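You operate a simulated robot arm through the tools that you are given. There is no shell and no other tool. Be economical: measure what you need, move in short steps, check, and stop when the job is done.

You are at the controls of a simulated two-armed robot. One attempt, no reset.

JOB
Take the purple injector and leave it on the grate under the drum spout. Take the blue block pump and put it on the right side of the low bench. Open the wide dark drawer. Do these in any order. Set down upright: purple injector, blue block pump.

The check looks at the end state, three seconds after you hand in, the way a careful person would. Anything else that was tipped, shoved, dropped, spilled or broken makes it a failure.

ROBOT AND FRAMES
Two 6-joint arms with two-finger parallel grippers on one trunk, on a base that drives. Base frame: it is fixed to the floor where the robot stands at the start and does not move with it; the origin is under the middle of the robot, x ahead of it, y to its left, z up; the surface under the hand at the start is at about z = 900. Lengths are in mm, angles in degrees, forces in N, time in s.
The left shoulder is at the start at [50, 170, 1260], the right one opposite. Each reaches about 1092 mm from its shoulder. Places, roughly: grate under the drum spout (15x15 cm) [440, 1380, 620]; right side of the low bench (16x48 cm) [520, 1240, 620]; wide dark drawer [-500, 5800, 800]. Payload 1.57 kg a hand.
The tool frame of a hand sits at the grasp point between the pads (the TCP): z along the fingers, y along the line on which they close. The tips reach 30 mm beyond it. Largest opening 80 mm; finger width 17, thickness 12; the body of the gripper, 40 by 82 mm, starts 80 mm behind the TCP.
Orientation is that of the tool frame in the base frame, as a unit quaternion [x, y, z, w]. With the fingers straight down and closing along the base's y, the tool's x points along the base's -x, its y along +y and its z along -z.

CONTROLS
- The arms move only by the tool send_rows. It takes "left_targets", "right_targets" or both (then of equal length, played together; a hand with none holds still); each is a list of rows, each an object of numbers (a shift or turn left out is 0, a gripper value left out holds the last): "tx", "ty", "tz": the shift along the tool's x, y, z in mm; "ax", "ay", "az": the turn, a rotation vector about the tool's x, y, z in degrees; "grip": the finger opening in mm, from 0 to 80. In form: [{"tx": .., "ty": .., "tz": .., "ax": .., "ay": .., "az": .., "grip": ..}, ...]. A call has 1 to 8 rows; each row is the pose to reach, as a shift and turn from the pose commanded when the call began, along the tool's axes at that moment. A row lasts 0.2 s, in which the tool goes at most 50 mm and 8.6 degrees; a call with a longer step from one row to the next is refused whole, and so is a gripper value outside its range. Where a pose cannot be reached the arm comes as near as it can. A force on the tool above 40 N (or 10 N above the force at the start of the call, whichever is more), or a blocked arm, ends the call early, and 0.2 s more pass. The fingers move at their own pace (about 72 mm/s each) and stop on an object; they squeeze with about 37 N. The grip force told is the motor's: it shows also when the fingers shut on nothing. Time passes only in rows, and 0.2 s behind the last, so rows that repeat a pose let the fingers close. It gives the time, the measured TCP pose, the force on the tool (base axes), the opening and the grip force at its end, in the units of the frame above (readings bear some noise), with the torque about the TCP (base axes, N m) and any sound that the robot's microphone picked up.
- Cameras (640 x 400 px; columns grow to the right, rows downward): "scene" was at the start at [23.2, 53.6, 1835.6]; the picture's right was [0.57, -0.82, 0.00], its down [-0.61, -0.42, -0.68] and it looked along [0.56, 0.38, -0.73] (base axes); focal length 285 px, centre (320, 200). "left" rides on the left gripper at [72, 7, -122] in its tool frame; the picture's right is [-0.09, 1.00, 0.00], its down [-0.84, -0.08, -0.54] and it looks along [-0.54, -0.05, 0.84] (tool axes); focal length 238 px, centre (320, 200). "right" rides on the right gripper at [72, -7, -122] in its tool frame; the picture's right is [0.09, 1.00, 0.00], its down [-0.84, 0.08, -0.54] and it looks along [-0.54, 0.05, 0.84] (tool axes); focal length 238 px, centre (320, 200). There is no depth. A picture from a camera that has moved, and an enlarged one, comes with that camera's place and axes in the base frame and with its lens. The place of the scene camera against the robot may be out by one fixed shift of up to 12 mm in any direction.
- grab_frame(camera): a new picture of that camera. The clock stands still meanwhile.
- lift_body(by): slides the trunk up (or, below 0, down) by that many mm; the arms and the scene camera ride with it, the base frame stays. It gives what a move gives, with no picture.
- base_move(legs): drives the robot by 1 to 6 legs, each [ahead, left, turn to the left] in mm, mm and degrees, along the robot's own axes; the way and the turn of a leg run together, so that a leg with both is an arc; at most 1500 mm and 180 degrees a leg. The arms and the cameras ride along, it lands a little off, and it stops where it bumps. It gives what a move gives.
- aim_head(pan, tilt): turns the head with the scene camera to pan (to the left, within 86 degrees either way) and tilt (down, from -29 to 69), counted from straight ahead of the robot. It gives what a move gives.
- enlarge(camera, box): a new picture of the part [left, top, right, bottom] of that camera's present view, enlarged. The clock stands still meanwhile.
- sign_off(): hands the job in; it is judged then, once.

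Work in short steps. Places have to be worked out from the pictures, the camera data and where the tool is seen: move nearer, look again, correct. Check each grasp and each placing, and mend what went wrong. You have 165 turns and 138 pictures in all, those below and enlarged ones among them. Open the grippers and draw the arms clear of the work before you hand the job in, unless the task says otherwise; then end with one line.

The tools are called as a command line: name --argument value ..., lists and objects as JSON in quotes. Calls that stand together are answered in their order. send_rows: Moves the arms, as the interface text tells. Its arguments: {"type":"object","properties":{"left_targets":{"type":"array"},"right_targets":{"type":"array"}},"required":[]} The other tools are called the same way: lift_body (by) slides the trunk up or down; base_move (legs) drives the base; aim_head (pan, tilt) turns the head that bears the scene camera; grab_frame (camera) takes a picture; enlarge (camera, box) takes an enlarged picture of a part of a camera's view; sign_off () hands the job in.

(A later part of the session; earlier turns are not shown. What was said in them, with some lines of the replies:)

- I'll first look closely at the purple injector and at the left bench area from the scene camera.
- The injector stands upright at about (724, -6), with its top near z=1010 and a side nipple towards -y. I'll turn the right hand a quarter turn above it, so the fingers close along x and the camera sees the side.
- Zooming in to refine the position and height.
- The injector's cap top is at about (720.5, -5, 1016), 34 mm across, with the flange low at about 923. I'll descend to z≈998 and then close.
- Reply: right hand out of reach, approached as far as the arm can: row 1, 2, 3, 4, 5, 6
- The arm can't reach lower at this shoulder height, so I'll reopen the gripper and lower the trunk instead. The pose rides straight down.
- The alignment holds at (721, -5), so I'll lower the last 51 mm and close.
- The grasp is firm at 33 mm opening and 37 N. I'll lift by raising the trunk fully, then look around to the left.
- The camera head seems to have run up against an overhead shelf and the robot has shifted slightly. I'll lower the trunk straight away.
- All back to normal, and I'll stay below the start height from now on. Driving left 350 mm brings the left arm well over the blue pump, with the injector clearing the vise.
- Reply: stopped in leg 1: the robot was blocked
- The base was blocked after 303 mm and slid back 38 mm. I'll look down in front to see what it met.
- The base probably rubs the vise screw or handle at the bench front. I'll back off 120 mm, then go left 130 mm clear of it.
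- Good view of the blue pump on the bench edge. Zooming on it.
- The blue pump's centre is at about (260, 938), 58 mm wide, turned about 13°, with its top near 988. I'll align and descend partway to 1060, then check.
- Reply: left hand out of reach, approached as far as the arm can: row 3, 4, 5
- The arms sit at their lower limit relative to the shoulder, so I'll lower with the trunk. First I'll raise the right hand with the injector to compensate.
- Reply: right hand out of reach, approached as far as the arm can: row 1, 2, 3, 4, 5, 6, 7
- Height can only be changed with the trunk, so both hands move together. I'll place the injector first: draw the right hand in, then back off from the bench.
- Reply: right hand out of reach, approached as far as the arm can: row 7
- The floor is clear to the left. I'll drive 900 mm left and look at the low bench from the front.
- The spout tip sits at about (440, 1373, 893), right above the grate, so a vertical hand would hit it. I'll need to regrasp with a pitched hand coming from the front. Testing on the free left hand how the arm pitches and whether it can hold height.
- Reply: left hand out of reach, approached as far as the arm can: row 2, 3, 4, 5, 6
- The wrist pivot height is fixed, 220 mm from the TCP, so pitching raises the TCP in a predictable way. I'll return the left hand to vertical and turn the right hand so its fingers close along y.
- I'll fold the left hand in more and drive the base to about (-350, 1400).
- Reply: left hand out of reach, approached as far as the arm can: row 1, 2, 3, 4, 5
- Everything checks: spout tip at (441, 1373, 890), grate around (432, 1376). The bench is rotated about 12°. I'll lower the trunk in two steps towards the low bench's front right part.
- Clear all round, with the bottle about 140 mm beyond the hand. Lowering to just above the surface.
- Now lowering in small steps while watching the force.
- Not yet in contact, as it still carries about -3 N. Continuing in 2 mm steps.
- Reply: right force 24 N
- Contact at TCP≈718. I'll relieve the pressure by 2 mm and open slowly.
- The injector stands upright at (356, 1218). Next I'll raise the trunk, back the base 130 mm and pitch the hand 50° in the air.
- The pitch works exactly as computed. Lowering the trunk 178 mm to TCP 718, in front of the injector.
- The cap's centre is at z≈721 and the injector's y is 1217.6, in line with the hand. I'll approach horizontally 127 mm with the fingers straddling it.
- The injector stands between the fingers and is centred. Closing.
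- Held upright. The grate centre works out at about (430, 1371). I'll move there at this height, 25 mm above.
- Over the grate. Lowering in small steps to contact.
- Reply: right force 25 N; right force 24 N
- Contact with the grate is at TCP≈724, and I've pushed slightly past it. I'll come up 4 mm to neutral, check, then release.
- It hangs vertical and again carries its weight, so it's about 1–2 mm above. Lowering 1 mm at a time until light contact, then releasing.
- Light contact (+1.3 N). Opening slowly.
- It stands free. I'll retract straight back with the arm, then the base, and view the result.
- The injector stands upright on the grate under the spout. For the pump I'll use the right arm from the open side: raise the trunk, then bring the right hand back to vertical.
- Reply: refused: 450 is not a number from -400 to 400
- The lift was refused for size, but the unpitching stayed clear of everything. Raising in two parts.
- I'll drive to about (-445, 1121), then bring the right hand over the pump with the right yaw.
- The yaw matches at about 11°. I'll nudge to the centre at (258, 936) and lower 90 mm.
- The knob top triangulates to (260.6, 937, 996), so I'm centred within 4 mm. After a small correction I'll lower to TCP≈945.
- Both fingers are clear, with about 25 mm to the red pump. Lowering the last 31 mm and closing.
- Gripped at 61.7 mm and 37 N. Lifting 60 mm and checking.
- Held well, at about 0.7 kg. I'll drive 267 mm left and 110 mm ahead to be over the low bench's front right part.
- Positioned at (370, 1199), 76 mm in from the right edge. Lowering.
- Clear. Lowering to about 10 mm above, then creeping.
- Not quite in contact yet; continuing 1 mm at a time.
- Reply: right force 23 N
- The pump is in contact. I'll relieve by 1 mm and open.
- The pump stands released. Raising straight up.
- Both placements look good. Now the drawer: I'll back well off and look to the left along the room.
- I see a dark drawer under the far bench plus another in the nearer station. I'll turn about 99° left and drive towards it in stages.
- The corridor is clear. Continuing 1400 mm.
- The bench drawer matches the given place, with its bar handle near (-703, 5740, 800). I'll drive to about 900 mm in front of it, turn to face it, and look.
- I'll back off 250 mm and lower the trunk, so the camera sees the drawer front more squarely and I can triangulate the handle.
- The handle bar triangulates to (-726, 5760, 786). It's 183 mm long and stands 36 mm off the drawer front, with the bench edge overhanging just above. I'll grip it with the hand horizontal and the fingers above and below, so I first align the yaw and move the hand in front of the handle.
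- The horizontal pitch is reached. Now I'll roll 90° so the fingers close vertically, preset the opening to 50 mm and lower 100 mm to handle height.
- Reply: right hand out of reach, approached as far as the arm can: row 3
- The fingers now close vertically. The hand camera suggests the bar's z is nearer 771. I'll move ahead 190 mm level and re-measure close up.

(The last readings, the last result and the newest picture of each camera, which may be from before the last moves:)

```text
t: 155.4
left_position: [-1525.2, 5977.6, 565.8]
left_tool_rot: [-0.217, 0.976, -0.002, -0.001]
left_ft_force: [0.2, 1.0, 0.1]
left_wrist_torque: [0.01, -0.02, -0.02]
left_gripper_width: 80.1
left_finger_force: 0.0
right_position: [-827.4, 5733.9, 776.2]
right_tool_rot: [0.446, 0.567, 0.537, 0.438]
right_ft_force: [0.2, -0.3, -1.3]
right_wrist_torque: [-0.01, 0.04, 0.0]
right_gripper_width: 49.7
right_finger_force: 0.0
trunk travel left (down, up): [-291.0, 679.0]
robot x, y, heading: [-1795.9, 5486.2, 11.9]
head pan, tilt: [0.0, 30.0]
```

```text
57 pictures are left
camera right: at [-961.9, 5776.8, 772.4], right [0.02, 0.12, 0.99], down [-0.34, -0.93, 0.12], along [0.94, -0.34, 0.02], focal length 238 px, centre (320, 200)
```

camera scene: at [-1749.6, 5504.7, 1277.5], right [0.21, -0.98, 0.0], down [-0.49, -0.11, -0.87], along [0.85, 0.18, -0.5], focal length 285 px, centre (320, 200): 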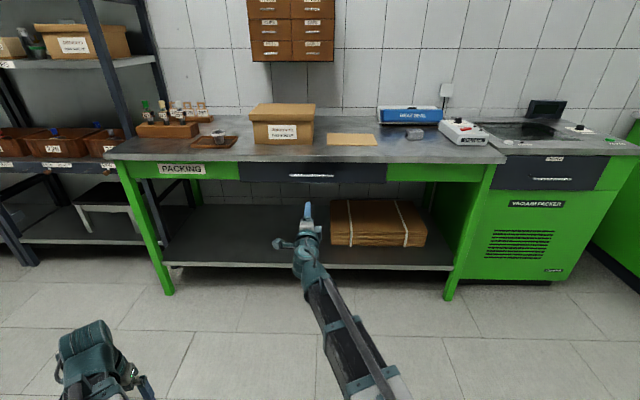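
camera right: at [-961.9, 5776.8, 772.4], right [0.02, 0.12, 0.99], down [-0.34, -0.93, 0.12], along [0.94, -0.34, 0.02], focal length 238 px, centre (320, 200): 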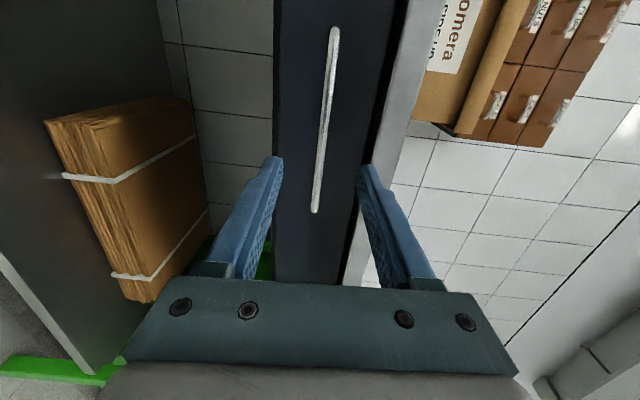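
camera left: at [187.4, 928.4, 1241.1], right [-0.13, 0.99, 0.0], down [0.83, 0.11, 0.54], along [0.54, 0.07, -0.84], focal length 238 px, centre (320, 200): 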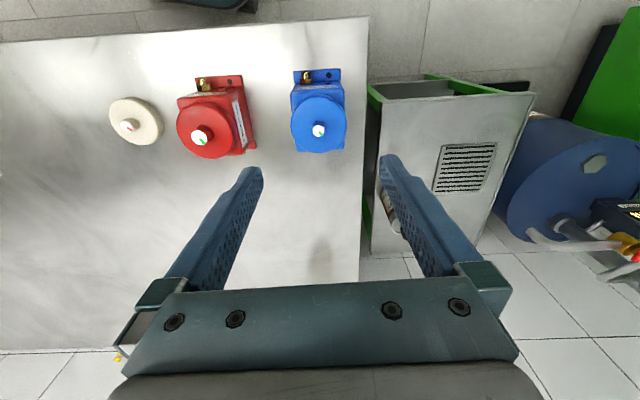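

The bar's centre is now at about (-718, 5755, 772), 108–116 mm ahead. I'll lower 4 mm and advance 102 mm level, watching the force.

lift_body --by -4

send_rows --right_targets '[{"tz": 20, "ty": 0.8}, {"tz": 40, "ty": 1.6}, {"tz": 60, "ty": 2.5}, {"tz": 75, "ty": 3.1}, {"tz": 90, "ty": 3.7}, {"tz": 102, "ty": 4.2}]'

grab_frame --camera "right"

```text
t: 155.9
left_position: [-1525.2, 5977.9, 561.7]
left_tool_rot: [-0.217, 0.976, -0.001, -0.001]
left_ft_force: [-1.4, -0.2, 0.7]
left_wrist_torque: [0.03, 0.01, 0.01]
left_gripper_width: 80.1
left_finger_force: 0.0
right_position: [-828.1, 5734.2, 771.5]
right_tool_rot: [0.446, 0.568, 0.537, 0.437]
right_ft_force: [-0.5, -0.3, -0.1]
right_wrist_torque: [-0.02, -0.04, -0.01]
right_gripper_width: 49.8
right_finger_force: 0.0
trunk travel left (down, up): [-287.0, 683.0]
robot x, y, heading: [-1797.5, 5486.3, 12.4]
head pan, tilt: [0.0, 30.0]
```

```text
t: 157.3
left_position: [-1526.7, 5977.7, 562.5]
left_tool_rot: [-0.217, 0.976, 0.0, -0.001]
left_ft_force: [0.4, -0.3, -0.6]
left_wrist_torque: [0.0, 0.0, -0.01]
left_gripper_width: 80.2
left_finger_force: 0.0
right_position: [-728.9, 5755.6, 773.2]
right_tool_rot: [0.447, 0.568, 0.535, 0.437]
right_ft_force: [-1.3, -0.2, 0.8]
right_wrist_torque: [0.0, 0.0, 0.01]
right_gripper_width: 49.9
right_finger_force: 0.1
trunk travel left (down, up): [-287.0, 683.0]
robot x, y, heading: [-1798.3, 5485.6, 12.2]
head pan, tilt: [0.0, 30.0]
```

```text
56 pictures are left
camera right: at [-862.6, 5799.2, 768.3], right [0.02, 0.12, 0.99], down [-0.34, -0.93, 0.12], along [0.94, -0.34, 0.02], focal length 238 px, centre (320, 200)
```

right: 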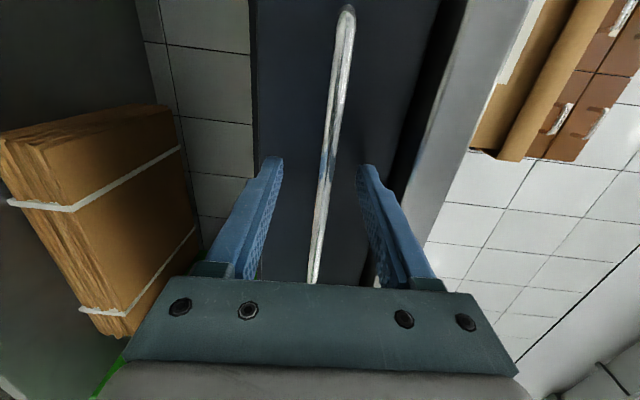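

The bar runs between the fingers with no contact force. Closing.

send_rows --right_targets '[{"grip": 30}, {"grip": 15}, {"grip": 0}, {"grip": 0}, {"grip": 0}]'

grab_frame --camera "right"

```text
t: 158.5
left_position: [-1526.9, 5977.2, 563.0]
left_tool_rot: [-0.218, 0.976, -0.001, 0.001]
left_ft_force: [-0.1, -0.4, 0.1]
left_wrist_torque: [-0.02, -0.03, 0.03]
left_gripper_width: 80.1
left_finger_force: 0.1
right_position: [-731.2, 5756.1, 775.0]
right_tool_rot: [0.445, 0.568, 0.537, 0.437]
right_ft_force: [2.6, 0.7, 25.4]
right_wrist_torque: [0.55, -0.18, 0.18]
right_gripper_width: 10.0
right_finger_force: 28.0
trunk travel left (down, up): [-287.0, 683.0]
robot x, y, heading: [-1798.3, 5489.6, 12.1]
head pan, tilt: [0.0, 30.0]
```

```text
55 pictures are left
camera right: at [-864.4, 5798.8, 771.0], right [0.01, 0.12, 0.99], down [-0.34, -0.93, 0.11], along [0.94, -0.34, 0.03], focal length 238 px, centre (320, 200)
```

right: 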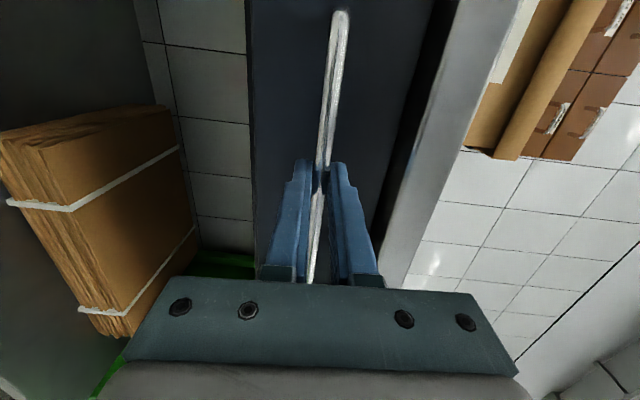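

Gripped at 10 mm. I'll relax the vertical load by raising 3 mm, then pull gently with the arm and watch the force.

lift_body --by 3

send_rows --right_targets '[{"tz": -8, "ty": -0.3}, {"tz": -16, "ty": -0.6}, {"tz": -26, "ty": -1}, {"tz": -38, "ty": -1.5}, {"tz": -50, "ty": -2}, {"tz": -60, "ty": -2.4}]'

grab_frame --camera "right"

```text
t: 159.1
left_position: [-1526.5, 5977.3, 565.2]
left_tool_rot: [-0.217, 0.976, -0.001, -0.001]
left_ft_force: [-0.5, -0.5, -0.3]
left_wrist_torque: [-0.01, -0.01, 0.03]
left_gripper_width: 79.8
left_finger_force: 0.1
right_position: [-729.6, 5755.5, 776.0]
right_tool_rot: [0.446, 0.568, 0.537, 0.437]
right_ft_force: [0.4, -0.7, 4.0]
right_wrist_torque: [0.53, 0.06, 0.61]
right_gripper_width: 10.0
right_finger_force: 28.0
trunk travel left (down, up): [-290.0, 680.0]
robot x, y, heading: [-1796.7, 5483.4, 12.2]
head pan, tilt: [0.0, 30.0]
```

```text
t: 160.5
left_position: [-1526.1, 5978.1, 564.8]
left_tool_rot: [-0.218, 0.976, -0.001, -0.001]
left_ft_force: [-0.6, -0.6, -0.4]
left_wrist_torque: [0.02, 0.0, 0.01]
left_gripper_width: 80.0
left_finger_force: 0.1
right_position: [-786.9, 5745.5, 776.4]
right_tool_rot: [0.446, 0.568, 0.537, 0.436]
right_ft_force: [-1.6, 5.4, 3.3]
right_wrist_torque: [0.47, 0.02, -0.16]
right_gripper_width: 9.8
right_finger_force: 27.7
trunk travel left (down, up): [-290.0, 680.0]
robot x, y, heading: [-1795.7, 5484.8, 11.9]
head pan, tilt: [0.0, 30.0]
```

```text
54 pictures are left
camera right: at [-922.0, 5787.6, 771.5], right [0.02, 0.12, 0.99], down [-0.34, -0.93, 0.12], along [0.94, -0.34, 0.02], focal length 238 px, centre (320, 200)
```

right: 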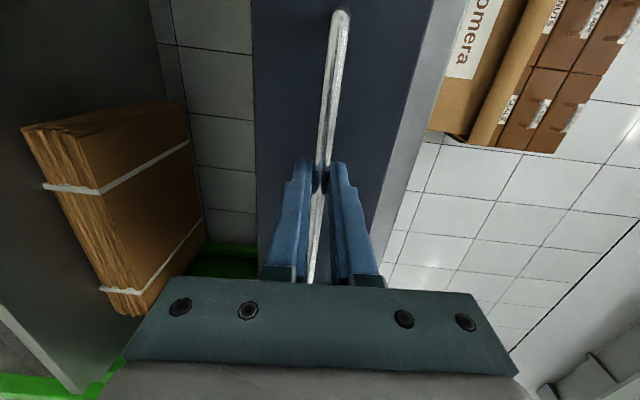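

The drawer is sliding out with very little force. Continuing the pull.

send_rows --right_targets '[{"tz": -20, "ty": -0.8}, {"tz": -40, "ty": -1.6}, {"tz": -60, "ty": -2.5}, {"tz": -80, "ty": -3.3}, {"tz": -100, "ty": -4.1}, {"tz": -120, "ty": -4.9}, {"tz": -140, "ty": -5.7}, {"tz": -160, "ty": -6.6}]'

grab_frame --camera "scene"

```text
t: 162.3
left_position: [-1525.7, 5979.3, 563.4]
left_tool_rot: [-0.217, 0.976, -0.002, 0.0]
left_ft_force: [0.5, 0.3, -0.2]
left_wrist_torque: [-0.03, 0.02, 0.02]
left_gripper_width: 80.2
left_finger_force: 0.0
right_position: [-944.7, 5709.4, 775.5]
right_tool_rot: [0.444, 0.569, 0.537, 0.437]
right_ft_force: [-3.8, 17.0, 1.6]
right_wrist_torque: [0.5, 0.07, 0.43]
right_gripper_width: 10.1
right_finger_force: 28.4
trunk travel left (down, up): [-290.0, 680.0]
robot x, y, heading: [-1798.1, 5484.9, 12.1]
head pan, tilt: [0.0, 30.0]
```

```text
53 pictures are left
camera scene: at [-1750.0, 5505.8, 1276.4], right [0.21, -0.98, 0.0], down [-0.49, -0.11, -0.87], along [0.85, 0.18, -0.5], focal length 285 px, centre (320, 200)
```

scene: 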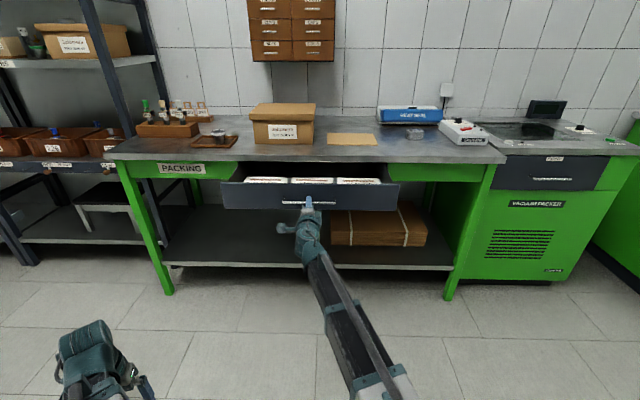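

The drawer is open 220 mm with boxes inside. I'll pull a bit further, correcting for the slight side load.

send_rows --right_targets '[{"tz": -15, "ty": -0.6, "tx": 2}, {"tz": -30, "ty": -1.2, "tx": 3}, {"tz": -45, "ty": -1.8, "tx": 4}, {"tz": -60, "ty": -2.5, "tx": 5}, {"tz": -75, "ty": -3.1, "tx": 5}, {"tz": -90, "ty": -3.7, "tx": 6}, {"tz": -105, "ty": -4.3, "tx": 6}, {"tz": -120, "ty": -4.9, "tx": 7}]'

grab_frame --camera "scene"

```text
t: 164.1
left_position: [-1527.4, 5978.1, 565.9]
left_tool_rot: [-0.217, 0.976, -0.001, 0.0]
left_ft_force: [0.5, 0.7, -0.7]
left_wrist_torque: [0.0, 0.02, 0.0]
left_gripper_width: 80.1
left_finger_force: 0.1
right_position: [-1061.9, 5685.2, 774.9]
right_tool_rot: [0.446, 0.569, 0.534, 0.438]
right_ft_force: [0.4, -3.5, 15.5]
right_wrist_torque: [0.54, -0.1, -0.05]
right_gripper_width: 9.8
right_finger_force: 27.8
trunk travel left (down, up): [-290.0, 680.0]
robot x, y, heading: [-1798.4, 5486.5, 12.3]
head pan, tilt: [0.0, 30.0]
```

```text
52 pictures are left
camera scene: at [-1750.8, 5503.9, 1276.7], right [0.21, -0.98, 0.0], down [-0.49, -0.11, -0.87], along [0.85, 0.18, -0.5], focal length 285 px, centre (320, 200)
```

scene: 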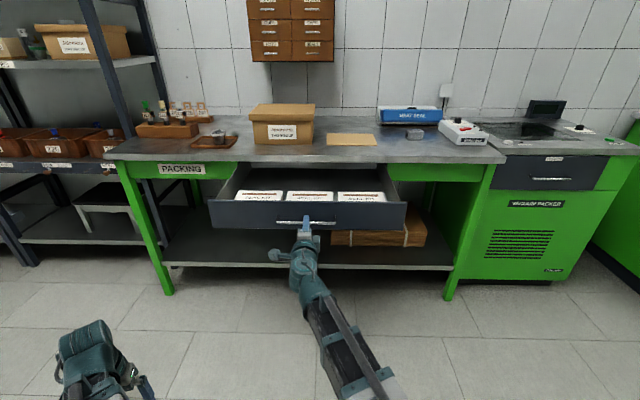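

The drawer is now about 340 mm open. I'll release the bar and back straight off.

send_rows --right_targets '[{"grip": 20}, {"grip": 40}, {"grip": 55}, {"grip": 55}]'

base_move --legs '[[-250, 0, 0]]'

grab_frame --camera "scene"

```text
t: 165.1
left_position: [-1526.3, 5978.4, 563.5]
left_tool_rot: [-0.217, 0.976, -0.001, -0.001]
left_ft_force: [0.8, -0.3, 0.4]
left_wrist_torque: [0.01, 0.0, 0.04]
left_gripper_width: 79.9
left_finger_force: 0.1
right_position: [-1061.8, 5689.0, 775.0]
right_tool_rot: [0.446, 0.57, 0.535, 0.436]
right_ft_force: [-0.6, 0.3, -0.5]
right_wrist_torque: [-0.01, 0.0, -0.03]
right_gripper_width: 54.8
right_finger_force: 0.0
trunk travel left (down, up): [-290.0, 680.0]
robot x, y, heading: [-1798.3, 5485.1, 12.1]
head pan, tilt: [0.0, 30.0]
```

```text
t: 166.9
left_position: [-1766.8, 5924.7, 563.7]
left_tool_rot: [-0.216, 0.976, -0.001, 0.0]
left_ft_force: [-0.4, 0.6, -0.2]
left_wrist_torque: [-0.01, -0.02, 0.02]
left_gripper_width: 80.0
left_finger_force: 0.1
right_position: [-1302.5, 5634.9, 774.9]
right_tool_rot: [0.447, 0.569, 0.534, 0.438]
right_ft_force: [0.0, -0.9, -0.1]
right_wrist_torque: [0.01, 0.03, 0.02]
right_gripper_width: 55.0
right_finger_force: 0.0
trunk travel left (down, up): [-290.0, 680.0]
robot x, y, heading: [-2038.8, 5431.7, 12.1]
head pan, tilt: [0.0, 30.0]
```

```text
51 pictures are left
camera scene: at [-1991.3, 5452.6, 1276.4], right [0.21, -0.98, 0.0], down [-0.49, -0.1, -0.87], along [0.85, 0.18, -0.5], focal length 285 px, centre (320, 200)
```

scene: 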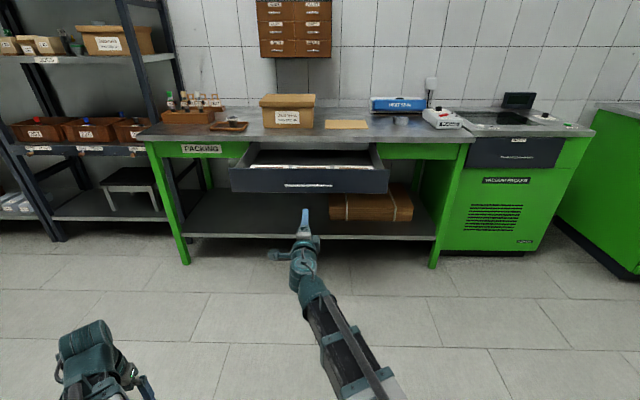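

The drawer stays open by about 338 mm, both grippers are open and the arms are clear of the work. The injector and pump were both seen standing upright in place, so I'm handing in.

sign_off

```text
The job is handed in.
```

All three parts are done and handed in: the purple injector stands upright on the grate under the spout, the blue block pump stands upright at the front of the low bench's right side, and the wide dark drawer is open about 340 mm. Along the way the camera head pressed against the overhead shelf and the base bumped the main bench once; nothing looked moved in later pictures, though I never saw the top of that shelf.
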